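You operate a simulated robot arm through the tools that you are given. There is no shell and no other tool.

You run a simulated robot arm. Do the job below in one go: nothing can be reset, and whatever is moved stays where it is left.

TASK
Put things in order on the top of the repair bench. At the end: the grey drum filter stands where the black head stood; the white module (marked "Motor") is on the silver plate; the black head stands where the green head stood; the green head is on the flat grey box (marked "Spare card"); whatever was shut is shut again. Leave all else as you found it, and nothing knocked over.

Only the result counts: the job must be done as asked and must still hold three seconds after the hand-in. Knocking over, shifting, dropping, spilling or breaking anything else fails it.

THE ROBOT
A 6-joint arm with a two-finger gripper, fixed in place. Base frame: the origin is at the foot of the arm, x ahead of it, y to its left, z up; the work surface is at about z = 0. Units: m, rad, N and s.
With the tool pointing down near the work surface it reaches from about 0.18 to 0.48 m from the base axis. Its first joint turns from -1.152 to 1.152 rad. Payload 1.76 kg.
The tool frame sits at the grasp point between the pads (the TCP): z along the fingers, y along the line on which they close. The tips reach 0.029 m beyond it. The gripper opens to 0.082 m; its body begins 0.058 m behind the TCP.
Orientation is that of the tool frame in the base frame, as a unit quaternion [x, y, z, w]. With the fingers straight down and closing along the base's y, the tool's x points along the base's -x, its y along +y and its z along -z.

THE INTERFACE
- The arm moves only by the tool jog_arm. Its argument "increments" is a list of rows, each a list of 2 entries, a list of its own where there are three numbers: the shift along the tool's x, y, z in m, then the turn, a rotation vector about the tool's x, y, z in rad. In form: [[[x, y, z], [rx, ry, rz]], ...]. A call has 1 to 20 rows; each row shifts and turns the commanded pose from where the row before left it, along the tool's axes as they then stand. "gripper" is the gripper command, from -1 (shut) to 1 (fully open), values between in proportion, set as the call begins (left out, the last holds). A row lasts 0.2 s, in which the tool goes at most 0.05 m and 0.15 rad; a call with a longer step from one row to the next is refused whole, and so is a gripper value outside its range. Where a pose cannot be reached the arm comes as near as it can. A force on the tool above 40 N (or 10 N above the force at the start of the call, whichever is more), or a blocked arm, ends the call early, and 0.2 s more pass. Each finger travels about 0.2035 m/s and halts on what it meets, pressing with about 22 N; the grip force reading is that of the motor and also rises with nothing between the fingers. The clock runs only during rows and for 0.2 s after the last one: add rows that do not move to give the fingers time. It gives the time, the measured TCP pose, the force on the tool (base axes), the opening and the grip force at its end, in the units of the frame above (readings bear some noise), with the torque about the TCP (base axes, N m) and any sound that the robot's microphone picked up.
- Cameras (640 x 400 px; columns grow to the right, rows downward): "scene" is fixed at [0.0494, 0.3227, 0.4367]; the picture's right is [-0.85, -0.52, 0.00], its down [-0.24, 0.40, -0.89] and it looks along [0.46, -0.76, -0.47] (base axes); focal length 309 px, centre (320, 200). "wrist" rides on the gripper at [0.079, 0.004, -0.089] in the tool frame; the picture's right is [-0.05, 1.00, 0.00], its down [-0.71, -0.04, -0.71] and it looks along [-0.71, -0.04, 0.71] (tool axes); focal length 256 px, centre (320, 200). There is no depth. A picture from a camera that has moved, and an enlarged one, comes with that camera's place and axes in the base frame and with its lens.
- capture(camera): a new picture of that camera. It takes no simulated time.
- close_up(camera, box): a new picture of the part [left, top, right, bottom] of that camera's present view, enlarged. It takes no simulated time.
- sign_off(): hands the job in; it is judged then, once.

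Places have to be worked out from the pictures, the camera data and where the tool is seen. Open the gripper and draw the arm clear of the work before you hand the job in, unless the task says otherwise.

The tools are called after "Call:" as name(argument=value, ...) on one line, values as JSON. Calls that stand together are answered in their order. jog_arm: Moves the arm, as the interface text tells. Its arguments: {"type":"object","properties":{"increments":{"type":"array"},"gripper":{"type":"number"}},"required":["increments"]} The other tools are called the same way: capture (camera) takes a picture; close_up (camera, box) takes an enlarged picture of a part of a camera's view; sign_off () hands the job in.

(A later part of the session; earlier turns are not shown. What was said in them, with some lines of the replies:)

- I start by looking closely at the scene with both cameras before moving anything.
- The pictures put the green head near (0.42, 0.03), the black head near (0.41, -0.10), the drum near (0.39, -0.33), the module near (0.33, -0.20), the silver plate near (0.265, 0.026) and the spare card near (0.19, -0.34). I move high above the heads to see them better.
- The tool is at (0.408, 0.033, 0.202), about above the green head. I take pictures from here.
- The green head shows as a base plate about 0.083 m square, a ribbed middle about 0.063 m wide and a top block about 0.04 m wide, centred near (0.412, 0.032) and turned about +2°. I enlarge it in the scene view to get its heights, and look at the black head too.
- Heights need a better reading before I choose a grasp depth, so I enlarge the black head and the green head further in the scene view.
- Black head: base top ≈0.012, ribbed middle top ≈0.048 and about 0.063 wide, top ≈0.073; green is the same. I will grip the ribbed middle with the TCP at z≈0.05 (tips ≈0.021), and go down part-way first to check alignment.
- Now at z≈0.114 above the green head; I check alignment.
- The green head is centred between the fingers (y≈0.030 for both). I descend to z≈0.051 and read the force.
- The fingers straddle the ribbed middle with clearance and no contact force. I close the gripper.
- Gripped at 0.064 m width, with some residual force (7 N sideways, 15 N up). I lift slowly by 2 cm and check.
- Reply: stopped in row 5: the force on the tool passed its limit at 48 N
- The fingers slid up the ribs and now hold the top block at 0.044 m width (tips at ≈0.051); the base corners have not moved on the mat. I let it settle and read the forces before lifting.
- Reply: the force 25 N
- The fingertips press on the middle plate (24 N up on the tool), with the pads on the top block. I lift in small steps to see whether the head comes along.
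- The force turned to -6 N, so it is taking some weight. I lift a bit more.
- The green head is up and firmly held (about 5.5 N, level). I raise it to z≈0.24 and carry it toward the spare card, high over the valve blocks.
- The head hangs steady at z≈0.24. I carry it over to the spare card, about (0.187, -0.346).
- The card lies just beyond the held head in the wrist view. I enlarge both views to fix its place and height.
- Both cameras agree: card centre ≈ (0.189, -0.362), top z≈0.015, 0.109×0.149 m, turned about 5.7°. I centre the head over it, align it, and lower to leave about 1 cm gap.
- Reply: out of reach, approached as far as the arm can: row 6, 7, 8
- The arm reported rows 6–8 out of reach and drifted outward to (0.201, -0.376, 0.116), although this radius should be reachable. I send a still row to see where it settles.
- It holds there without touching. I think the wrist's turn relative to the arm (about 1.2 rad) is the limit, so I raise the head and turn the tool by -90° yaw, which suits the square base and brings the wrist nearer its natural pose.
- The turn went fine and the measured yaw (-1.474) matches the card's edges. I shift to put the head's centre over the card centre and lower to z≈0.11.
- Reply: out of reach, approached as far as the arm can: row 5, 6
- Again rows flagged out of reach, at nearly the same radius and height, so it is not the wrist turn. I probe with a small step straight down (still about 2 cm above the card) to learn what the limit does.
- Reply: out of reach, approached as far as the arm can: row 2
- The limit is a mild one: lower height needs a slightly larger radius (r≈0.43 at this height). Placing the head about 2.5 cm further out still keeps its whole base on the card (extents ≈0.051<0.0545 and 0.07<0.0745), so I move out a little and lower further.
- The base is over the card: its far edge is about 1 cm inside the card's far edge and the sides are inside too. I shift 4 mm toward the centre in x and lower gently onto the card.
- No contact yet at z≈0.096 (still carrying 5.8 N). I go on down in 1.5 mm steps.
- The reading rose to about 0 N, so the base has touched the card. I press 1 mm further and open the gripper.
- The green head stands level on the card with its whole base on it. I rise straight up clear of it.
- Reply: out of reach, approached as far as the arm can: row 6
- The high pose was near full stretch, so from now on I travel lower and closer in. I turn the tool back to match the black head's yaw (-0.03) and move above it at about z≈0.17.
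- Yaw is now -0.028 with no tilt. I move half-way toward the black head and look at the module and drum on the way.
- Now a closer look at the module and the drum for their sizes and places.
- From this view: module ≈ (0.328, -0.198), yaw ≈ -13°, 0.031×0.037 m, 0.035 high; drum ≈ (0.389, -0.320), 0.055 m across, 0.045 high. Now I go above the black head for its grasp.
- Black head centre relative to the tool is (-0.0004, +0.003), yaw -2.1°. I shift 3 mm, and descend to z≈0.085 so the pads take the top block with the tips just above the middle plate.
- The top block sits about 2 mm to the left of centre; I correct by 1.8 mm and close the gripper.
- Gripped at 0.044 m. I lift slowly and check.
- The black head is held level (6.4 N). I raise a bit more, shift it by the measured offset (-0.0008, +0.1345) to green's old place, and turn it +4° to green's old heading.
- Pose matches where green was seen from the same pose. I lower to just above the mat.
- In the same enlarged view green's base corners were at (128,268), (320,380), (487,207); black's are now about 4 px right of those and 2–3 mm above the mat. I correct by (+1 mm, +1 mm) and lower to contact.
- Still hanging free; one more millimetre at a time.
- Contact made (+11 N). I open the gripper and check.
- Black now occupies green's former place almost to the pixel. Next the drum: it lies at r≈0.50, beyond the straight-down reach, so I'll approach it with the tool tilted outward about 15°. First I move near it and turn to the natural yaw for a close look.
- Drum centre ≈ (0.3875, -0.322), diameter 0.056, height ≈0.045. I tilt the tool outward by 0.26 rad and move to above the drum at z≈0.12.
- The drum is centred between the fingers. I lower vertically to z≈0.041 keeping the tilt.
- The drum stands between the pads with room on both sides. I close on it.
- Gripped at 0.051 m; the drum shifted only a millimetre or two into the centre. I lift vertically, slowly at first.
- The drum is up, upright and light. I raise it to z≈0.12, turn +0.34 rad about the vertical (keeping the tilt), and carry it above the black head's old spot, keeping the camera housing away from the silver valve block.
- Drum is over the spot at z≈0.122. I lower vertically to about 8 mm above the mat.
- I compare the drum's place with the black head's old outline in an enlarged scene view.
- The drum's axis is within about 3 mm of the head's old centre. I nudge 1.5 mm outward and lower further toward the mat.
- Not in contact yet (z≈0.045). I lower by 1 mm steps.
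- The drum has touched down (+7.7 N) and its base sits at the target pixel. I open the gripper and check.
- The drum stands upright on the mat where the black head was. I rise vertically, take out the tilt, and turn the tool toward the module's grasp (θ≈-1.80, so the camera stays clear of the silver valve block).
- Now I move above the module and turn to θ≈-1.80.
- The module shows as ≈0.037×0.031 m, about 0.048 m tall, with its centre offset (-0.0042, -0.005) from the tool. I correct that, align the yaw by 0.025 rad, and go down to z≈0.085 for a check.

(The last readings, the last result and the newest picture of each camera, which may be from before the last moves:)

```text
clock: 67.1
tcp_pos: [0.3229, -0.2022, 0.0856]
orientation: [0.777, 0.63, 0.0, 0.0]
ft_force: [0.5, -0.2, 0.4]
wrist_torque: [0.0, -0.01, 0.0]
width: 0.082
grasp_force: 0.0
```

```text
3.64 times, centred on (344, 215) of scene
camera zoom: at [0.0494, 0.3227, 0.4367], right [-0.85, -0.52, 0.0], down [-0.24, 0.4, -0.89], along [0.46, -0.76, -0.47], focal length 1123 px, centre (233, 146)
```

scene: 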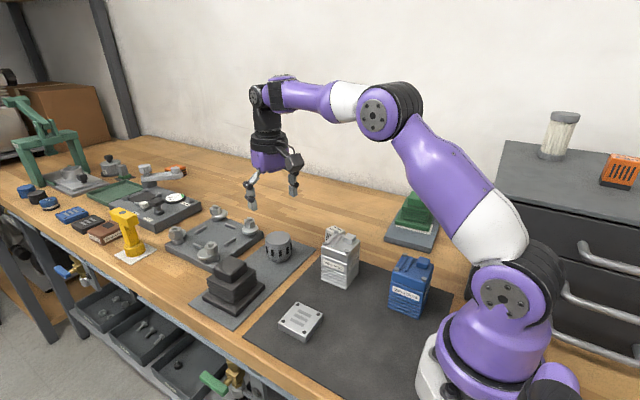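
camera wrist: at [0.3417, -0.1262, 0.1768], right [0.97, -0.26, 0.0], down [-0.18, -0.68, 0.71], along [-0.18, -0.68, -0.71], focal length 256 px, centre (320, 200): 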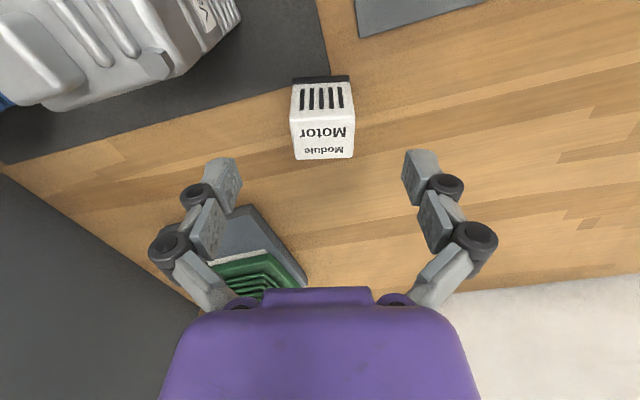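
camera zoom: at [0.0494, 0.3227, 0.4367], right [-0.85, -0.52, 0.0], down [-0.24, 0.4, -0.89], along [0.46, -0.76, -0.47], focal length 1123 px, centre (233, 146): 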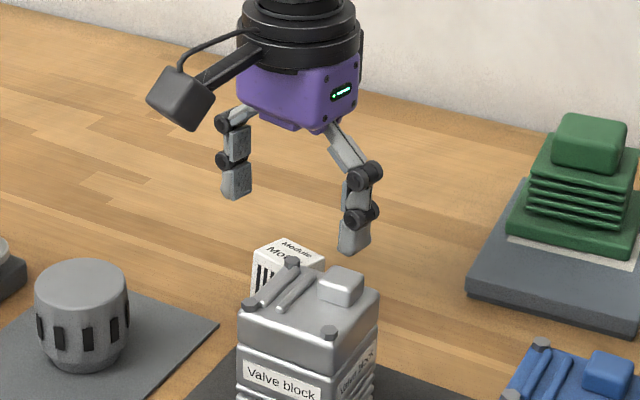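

The module is centred between the fingers. I descend to z≈0.041 and check forces.

Call:
jog_arm(increments=[[[0, 0, 0.015], [0, 0, 0]], [[0, 0, 0.015], [0, 0, 0]], [[0, 0, 0.01], [0, 0, 0]], [[0, 0, 0.005], [0, 0, 0]], [[0, 0, 0], [0, 0, 0]]], gripper=1)

Call:
capture(camera="wrist")

Call:
close_up(camera="scene", box=[280, 160, 408, 270])

```text
clock: 68.3
tcp_pos: [0.3231, -0.202, 0.0411]
orientation: [0.777, 0.629, 0.001, 0.0]
ft_force: [-0.6, 0.1, 0.1]
wrist_torque: [0.02, 0.01, 0.02]
width: 0.0819
grasp_force: 0.1
```

```text
taken
camera wrist: at [0.3428, -0.1259, 0.1316], right [0.97, -0.26, 0.0], down [-0.18, -0.68, 0.71], along [-0.18, -0.68, -0.71], focal length 256 px, centre (320, 200)
```

wrist: 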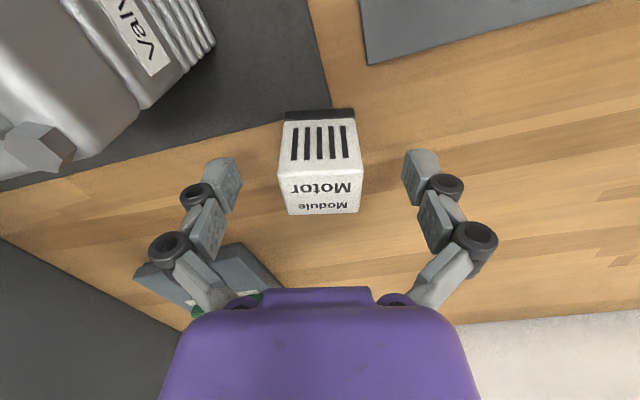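

```text
3.64 times, centred on (344, 215) of scene
camera zoom: at [0.0494, 0.3227, 0.4367], right [-0.85, -0.52, 0.0], down [-0.24, 0.4, -0.89], along [0.46, -0.76, -0.47], focal length 1123 px, centre (233, 146)
```

zoom: 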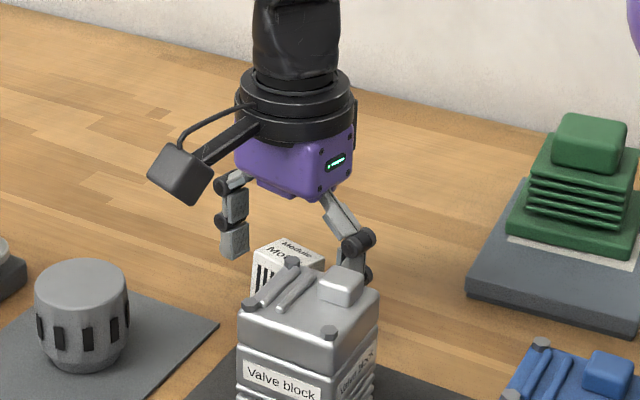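

Everything clear; the module sits centrally between the pads. I close the gripper.

Call:
jog_arm(increments=[[[0, 0, 0], [0, 0, 0]], [[0, 0, 0], [0, 0, 0]], [[0, 0, 0], [0, 0, 0]], [[0, 0, 0], [0, 0, 0]]], gripper=-1)

Call:
capture(camera="wrist")

```text
clock: 69.3
tcp_pos: [0.3248, -0.2023, 0.0421]
orientation: [0.777, 0.629, 0.001, 0.001]
ft_force: [2.2, -1.2, 15.8]
wrist_torque: [0.01, -0.06, 0.0]
width: 0.0354
grasp_force: 22.0
```

```text
taken
camera wrist: at [0.3432, -0.1262, 0.1323], right [0.97, -0.26, 0.0], down [-0.19, -0.68, 0.71], along [-0.18, -0.68, -0.71], focal length 256 px, centre (320, 200)
```

wrist: 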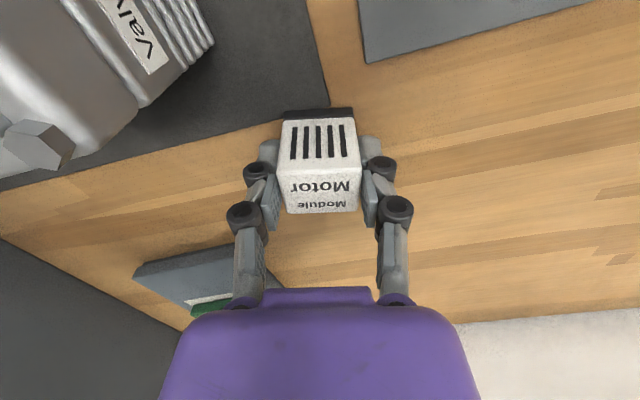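

Gripped at 0.035 m. I lift slowly straight up.

Call:
jog_arm(increments=[[[0, 0, -0.003], [0, 0, 0]], [[0, 0, -0.005], [0, 0, 0]], [[0, 0, -0.012], [0, 0, 0]], [[0, 0, -0.02], [0, 0, 0]], [[0, 0, -0.03], [0, 0, 0]], [[0, 0, -0.03], [0, 0, 0]], [[0, 0, -0.02], [0, 0, 0]], [[0, 0, 0], [0, 0, 0]], [[0, 0, 0], [0, 0, 0]]], gripper=-1)

Call:
capture(camera="wrist")

Call:
close_up(camera="scene", box=[262, 280, 342, 350])

Call:
capture(camera="scene")

```text
clock: 71.3
tcp_pos: [0.3236, -0.2026, 0.1594]
orientation: [0.777, 0.629, -0.001, 0.0]
ft_force: [0.3, -0.1, -1.3]
wrist_torque: [0.03, -0.02, 0.01]
width: 0.035
grasp_force: 21.9
```

```text
taken
camera wrist: at [0.3423, -0.127, 0.2507], right [0.97, -0.26, 0.0], down [-0.18, -0.68, 0.71], along [-0.18, -0.68, -0.71], focal length 256 px, centre (320, 200)
```

wrist: 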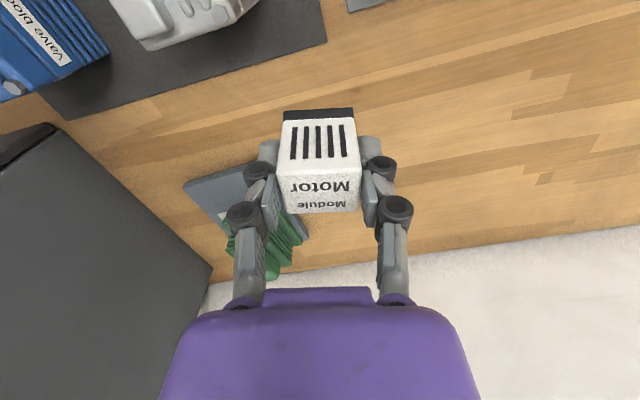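

```text
5.71 times, centred on (302, 315) of scene
camera zoom: at [0.0494, 0.3227, 0.4367], right [-0.85, -0.52, 0.0], down [-0.24, 0.4, -0.89], along [0.46, -0.76, -0.47], focal length 1765 px, centre (423, -457)
```

zoom: 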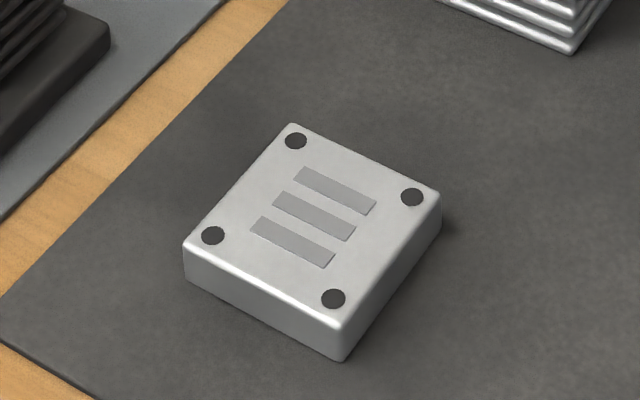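

```text
taken
```

scene: 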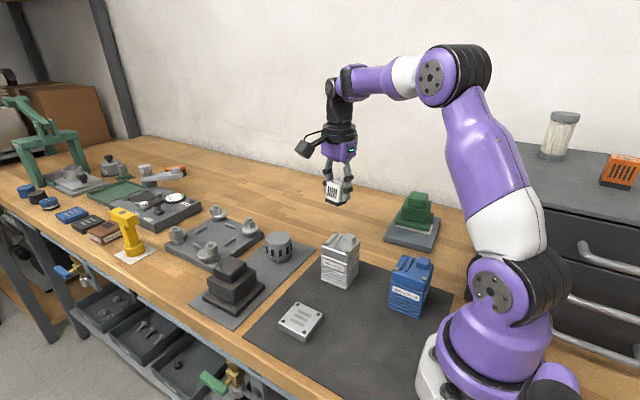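

The module hangs steady (1.3 N). The silver plate is ≈0.054 m square, top z≈0.014, centre ≈(0.267, 0.022), nearly aligned with the base axes. I raise to z≈0.19, turn the tool back to yaw 0, and carry the module over to it.

Call:
jog_arm(increments=[[[0, 0, -0.03], [0, 0, 0]], [[0, 0, 0], [0, 0, -0.1483]], [[0, 0, 0], [0, 0, -0.1483]], [[0, 0, 0], [0, 0, -0.1483]], [[0, 0, 0], [0, 0, -0.1483]], [[0, 0, 0], [0, 0, -0.1483]], [[0, 0, 0], [0, 0, -0.1483]], [[0, 0, 0], [0, 0, -0.1483]], [[0, 0, 0], [0, 0, -0.1483]], [[0, 0, 0], [0, 0, -0.1483]], [[0, 0, 0], [0, 0, -0.1483]], [[0, 0, 0], [0, 0, -0.1483]], [[0, 0, 0], [0, 0, -0.1483]], [[0.00943, 0.03727, 0], [0, 0, 0]], [[0.00943, 0.03727, 0], [0, 0, 0]], [[0.00943, 0.03727, 0], [0, 0, 0]], [[0.00943, 0.03727, 0], [0, 0, 0]], [[0.00943, 0.03727, 0], [0, 0, 0]], [[0.00943, 0.03727, 0], [0, 0, 0]], [[0, 0, 0], [0, 0, 0]]], gripper=-1)

Call:
capture(camera="wrist")

Call:
capture(camera="scene")

```text
clock: 75.5
tcp_pos: [0.2654, 0.0203, 0.1911]
orientation: [0.0, 1.0, 0.0, 0.0]
ft_force: [-0.1, 0.0, -0.8]
wrist_torque: [0.0, 0.0, -0.03]
width: 0.0353
grasp_force: 22.0
```

```text
taken
camera wrist: at [0.1848, 0.0242, 0.2817], right [0.05, 1.0, 0.0], down [0.71, -0.04, 0.71], along [0.71, -0.04, -0.71], focal length 256 px, centre (320, 200)
```

wrist: 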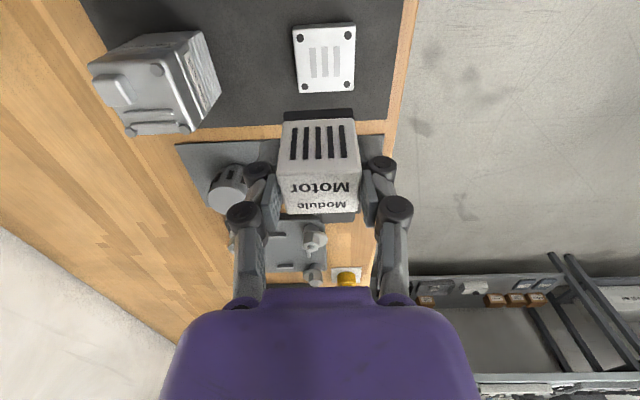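

```text
taken
```

scene: 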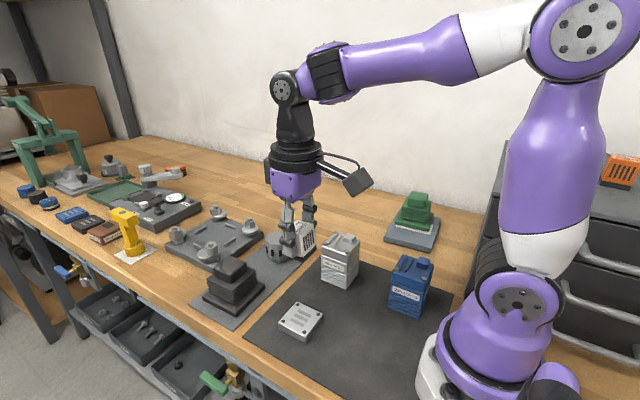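

I enlarge the wrist view of the plate to get its centre relative to the tool.

Call:
close_up(camera="wrist", box=[260, 0, 390, 105])

Call:
close_up(camera="wrist", box=[240, 80, 400, 230])

```text
3.81 times, centred on (325, 52) of wrist
camera zoom: at [0.1848, 0.0242, 0.2817], right [0.05, 1.0, 0.0], down [0.71, -0.04, 0.71], along [0.71, -0.04, -0.71], focal length 975 px, centre (301, 762)
```

zoom: 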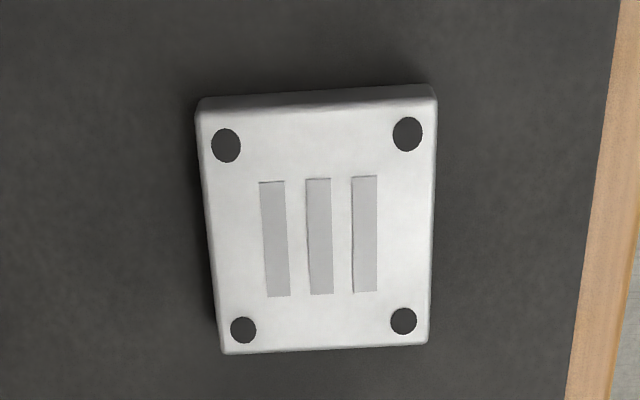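

```text
2.67 times, centred on (320, 155) of wrist
camera zoom: at [0.1848, 0.0242, 0.2817], right [0.05, 1.0, 0.0], down [0.71, -0.04, 0.71], along [0.71, -0.04, -0.71], focal length 683 px, centre (320, 320)
```

zoom: 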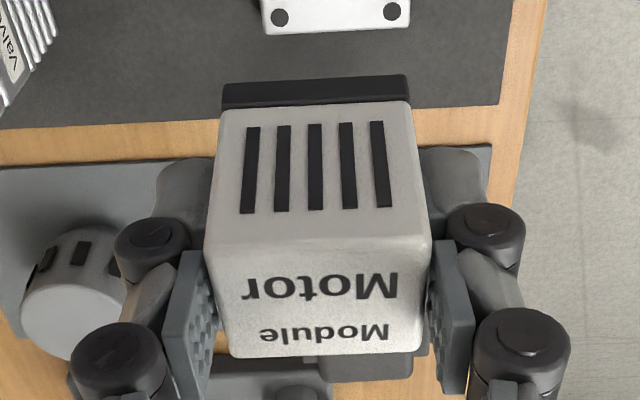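

Plate centre relative to the tool is (0, +0.005) and the module sits (-0.0014, -0.0005) from the tool. I shift accordingly and lower to about 1 cm above the plate.

Call:
jog_arm(increments=[[[-0.0013, 0.0054, 0.02], [0, 0, 0]], [[0, 0, 0.03], [0, 0, 0]], [[0, 0, 0.03], [0, 0, 0]], [[0, 0, 0.025], [0, 0, 0]], [[0, 0, 0.015], [0, 0, 0]], [[0, 0, 0.005], [0, 0, 0]], [[0, 0, 0], [0, 0, 0]], [[0, 0, 0], [0, 0, 0]]], gripper=-1)

Call:
capture(camera="wrist")

Call:
close_up(camera="scene", box=[252, 250, 348, 350])

```text
clock: 77.3
tcp_pos: [0.2671, 0.0263, 0.0647]
orientation: [0.0, 1.0, 0.0, 0.0]
ft_force: [0.6, 0.2, -0.1]
wrist_torque: [0.01, 0.0, 0.0]
width: 0.0351
grasp_force: 21.9
```

```text
taken
camera wrist: at [0.1866, 0.0307, 0.1561], right [0.05, 1.0, 0.0], down [0.71, -0.04, 0.71], along [0.71, -0.04, -0.71], focal length 256 px, centre (320, 200)
```

wrist: 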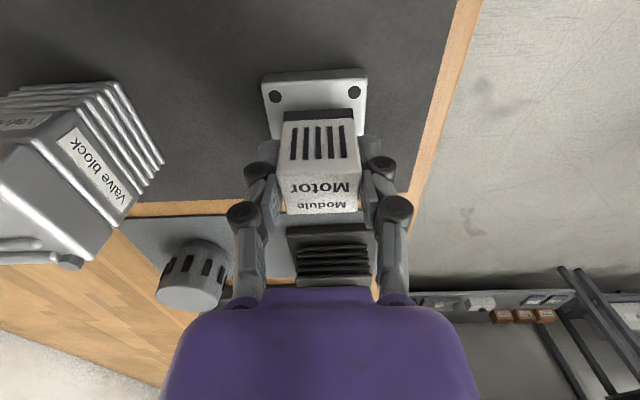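

```text
4.00 times, centred on (300, 300) of scene
camera zoom: at [0.0494, 0.3227, 0.4367], right [-0.85, -0.52, 0.0], down [-0.24, 0.4, -0.89], along [0.46, -0.76, -0.47], focal length 1235 px, centre (400, -200)
```

zoom: 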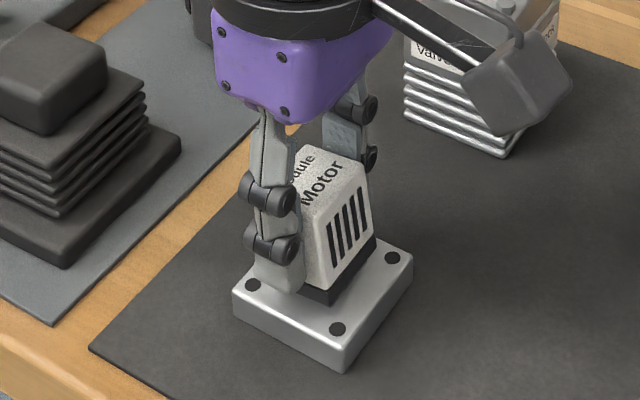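

The module lines up with the plate within 1.5 mm. I correct that and lower toward the plate.

Call:
jog_arm(increments=[[[0, -0.0014, 0.003], [0, 0, 0]], [[0, 0, 0.003], [0, 0, 0]], [[0, 0, 0], [0, 0, 0]]], gripper=-1)

Call:
jog_arm(increments=[[[0, 0, 0.0015], [0, 0, 0]], [[0, 0, 0], [0, 0, 0]]], gripper=-1)

```text
clock: 78.1
tcp_pos: [0.2698, 0.0262, 0.0596]
orientation: [0.0, 1.0, 0.0, 0.0]
ft_force: [-4.7, -1.2, 17.9]
wrist_torque: [-0.04, -0.05, -0.04]
width: 0.0353
grasp_force: 22.4
```

```text
clock: 78.7
tcp_pos: [0.2697, 0.0247, 0.0583]
orientation: [0.0, 1.0, -0.001, 0.002]
ft_force: [0.7, -1.3, 16.6]
wrist_torque: [-0.07, -0.2, -0.03]
width: 0.0355
grasp_force: 21.9
```

Contact came a bit earlier than expected (+17 N at z≈0.059). I look before releasing.

Call:
close_up(camera="scene", box=[262, 270, 342, 345])

Call:
close_up(camera="wrist", box=[240, 50, 400, 230])

```text
5.33 times, centred on (302, 308) of scene
camera zoom: at [0.0493, 0.3227, 0.4367], right [-0.85, -0.52, 0.0], down [-0.24, 0.4, -0.89], along [0.46, -0.76, -0.47], focal length 1647 px, centre (416, -373)
```

zoom: 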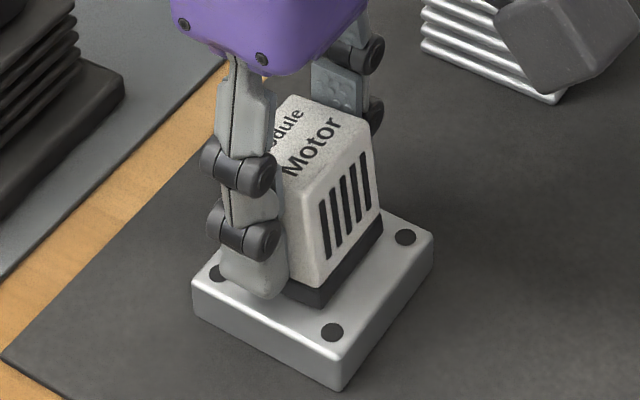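

```text
2.22 times, centred on (320, 140) of wrist
camera zoom: at [0.1881, 0.0293, 0.1483], right [0.05, 1.0, 0.0], down [0.7, -0.04, 0.71], along [0.71, -0.04, -0.71], focal length 569 px, centre (320, 333)
```

zoom: 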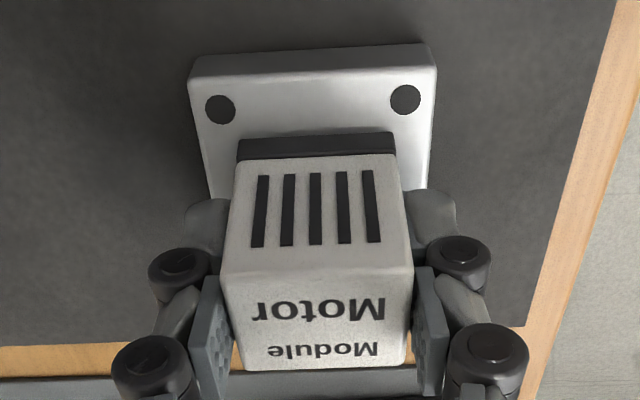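

The module rests on the plate, centred. I open the gripper.

Call:
jog_arm(increments=[[[0, 0, 0], [0, 0, 0]], [[0, 0, 0], [0, 0, 0]], [[0, 0, 0], [0, 0, 0]]], gripper=1)

Call:
close_up(camera="scene", box=[262, 270, 342, 345])

Call:
capture(camera="wrist")

```text
clock: 79.5
tcp_pos: [0.2674, 0.0256, 0.0562]
orientation: [0.0, 1.0, 0.0, 0.0]
ft_force: [0.2, 0.0, 0.2]
wrist_torque: [0.03, 0.0, -0.04]
width: 0.082
grasp_force: 0.1
```

```text
5.33 times, centred on (302, 308) of scene
camera zoom: at [0.0494, 0.3227, 0.4367], right [-0.85, -0.52, 0.0], down [-0.24, 0.4, -0.89], along [0.46, -0.76, -0.47], focal length 1647 px, centre (416, -373)
```

zoom: 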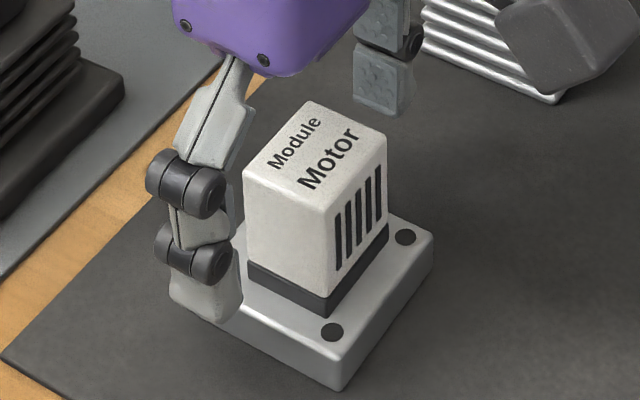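

```text
taken
camera wrist: at [0.1877, 0.0293, 0.1482], right [0.05, 1.0, 0.0], down [0.71, -0.04, 0.71], along [0.71, -0.04, -0.71], focal length 256 px, centre (320, 200)
```

wrist: 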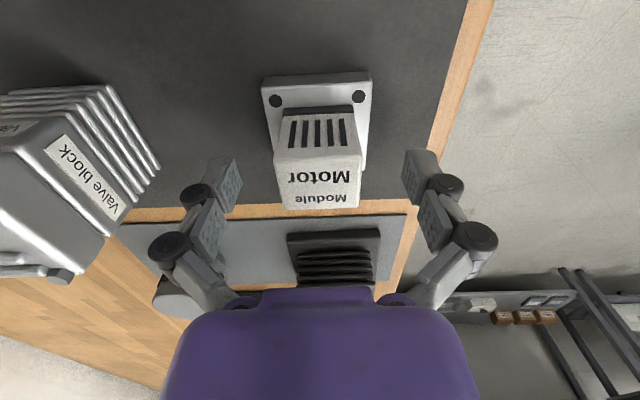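

The module stands upright on the silver plate. I rise straight up and withdraw to the starting pose.

Call:
jog_arm(increments=[[[0, 0, -0.01], [0, 0, 0]], [[0, 0, -0.02], [0, 0, 0]], [[0, 0, -0.03], [0, 0, 0]], [[0, 0, -0.035], [0, 0, 0]], [[0, 0, -0.035], [0, 0, 0]], [[0, 0, -0.035], [0, 0, 0]], [[0, 0, -0.035], [0, 0, 0]], [[0, 0, -0.035], [0, 0, 0]], [[0.002, -0.035, 0], [0, 0, 0]], [[0.002, -0.035, 0], [0, 0, 0]], [[0.002, -0.035, 0], [0, 0, 0]], [[0.002, -0.035, 0], [0, 0, 0]], [[0.002, -0.035, 0], [0, 0, 0]], [[0, 0, 0], [0, 0, 0]], [[0, 0, 0], [0, 0, 0]]], gripper=1)

Call:
capture(camera="scene")

Call:
capture(camera="wrist")

Call:
close_up(camera="scene", box=[180, 180, 460, 355])

Call:
close_up(camera="scene", box=[372, 170, 452, 250])

```text
clock: 82.7
tcp_pos: [0.2574, -0.1485, 0.2945]
orientation: [0.0, 1.0, 0.0, 0.0]
ft_force: [0.4, -0.4, 0.5]
wrist_torque: [0.02, 0.01, -0.01]
width: 0.082
grasp_force: 0.2
```

```text
taken
```

scene: 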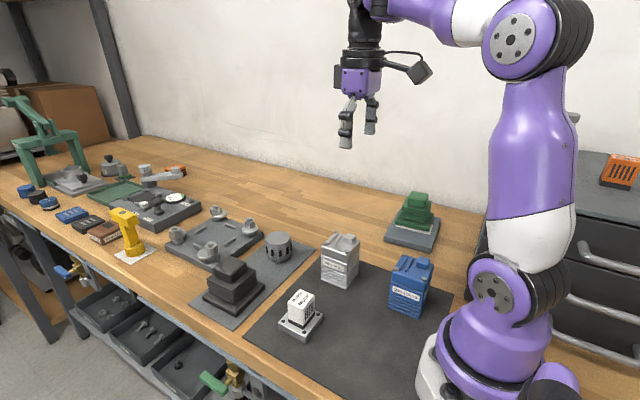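

```text
taken
camera wrist: at [0.1765, -0.1458, 0.3843], right [0.05, 1.0, 0.0], down [0.71, -0.04, 0.71], along [0.71, -0.04, -0.71], focal length 256 px, centre (320, 200)
```

wrist: 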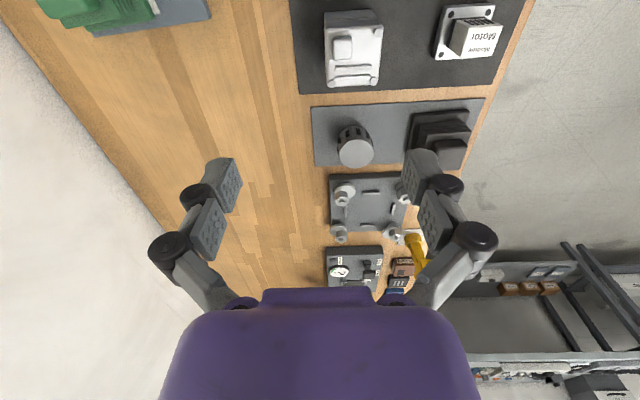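

```text
2.29 times, centred on (320, 268) of scene
camera zoom: at [0.0494, 0.3227, 0.4367], right [-0.85, -0.52, 0.0], down [-0.24, 0.4, -0.89], along [0.46, -0.76, -0.47], focal length 706 px, centre (320, 46)
```

zoom: 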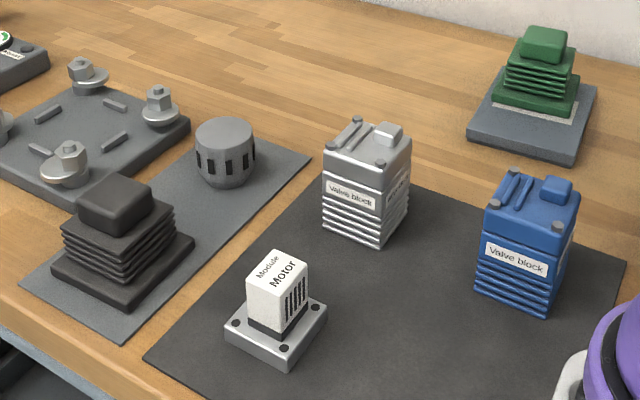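

```text
5.00 times, centred on (412, 210) of scene
camera zoom: at [0.0494, 0.3227, 0.4367], right [-0.85, -0.52, 0.0], down [-0.24, 0.4, -0.89], along [0.46, -0.76, -0.47], focal length 1544 px, centre (-140, 150)
```

zoom: 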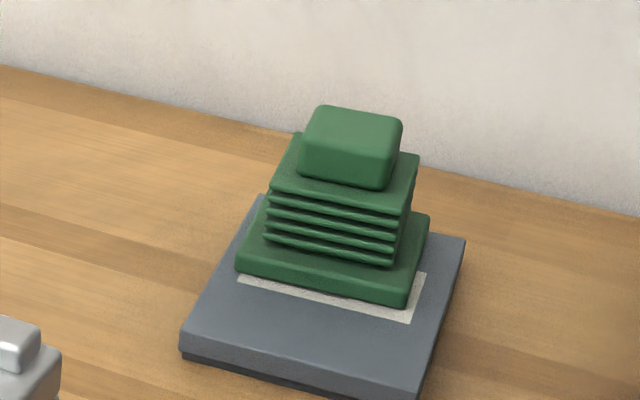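

All four pieces stand where asked: the drum at the black head's old place, black at green's old place, green on the spare card, and the module on the silver plate. The valve blocks and the rest look unmoved, nothing was opened, and the arm is clear with the gripper open, so I hand in.

Call:
sign_off()

```text
The job is handed in.
```

I moved all four pieces to the places you asked for, and the job is handed in; I haven't seen how it was judged.

- **Grey drum filter:** it stands where the black head stood, within about 3 mm of that spot.
- **White module:** it stands upright on the silver plate, centred to within a couple of millimetres.
- **Black head:** it stands where the green head stood, matching its old outline in the camera view almost exactly.
- **Green head:** it stands on the "Spare card" box, about 2.5 cm behind the box's centre. The arm could not reach the centre at that height. The whole base is still on the box, with an estimated 4 to 8 mm to spare at the back edge.

During the first attempt to lift the green head, the fingers slid up its ribbed sides. They then caught the top block, and the head did not move from its place.

I opened nothing, so nothing needed shutting. In the last pictures everything else looks unmoved and upright. The arm is back at its starting pose with the gripper open.
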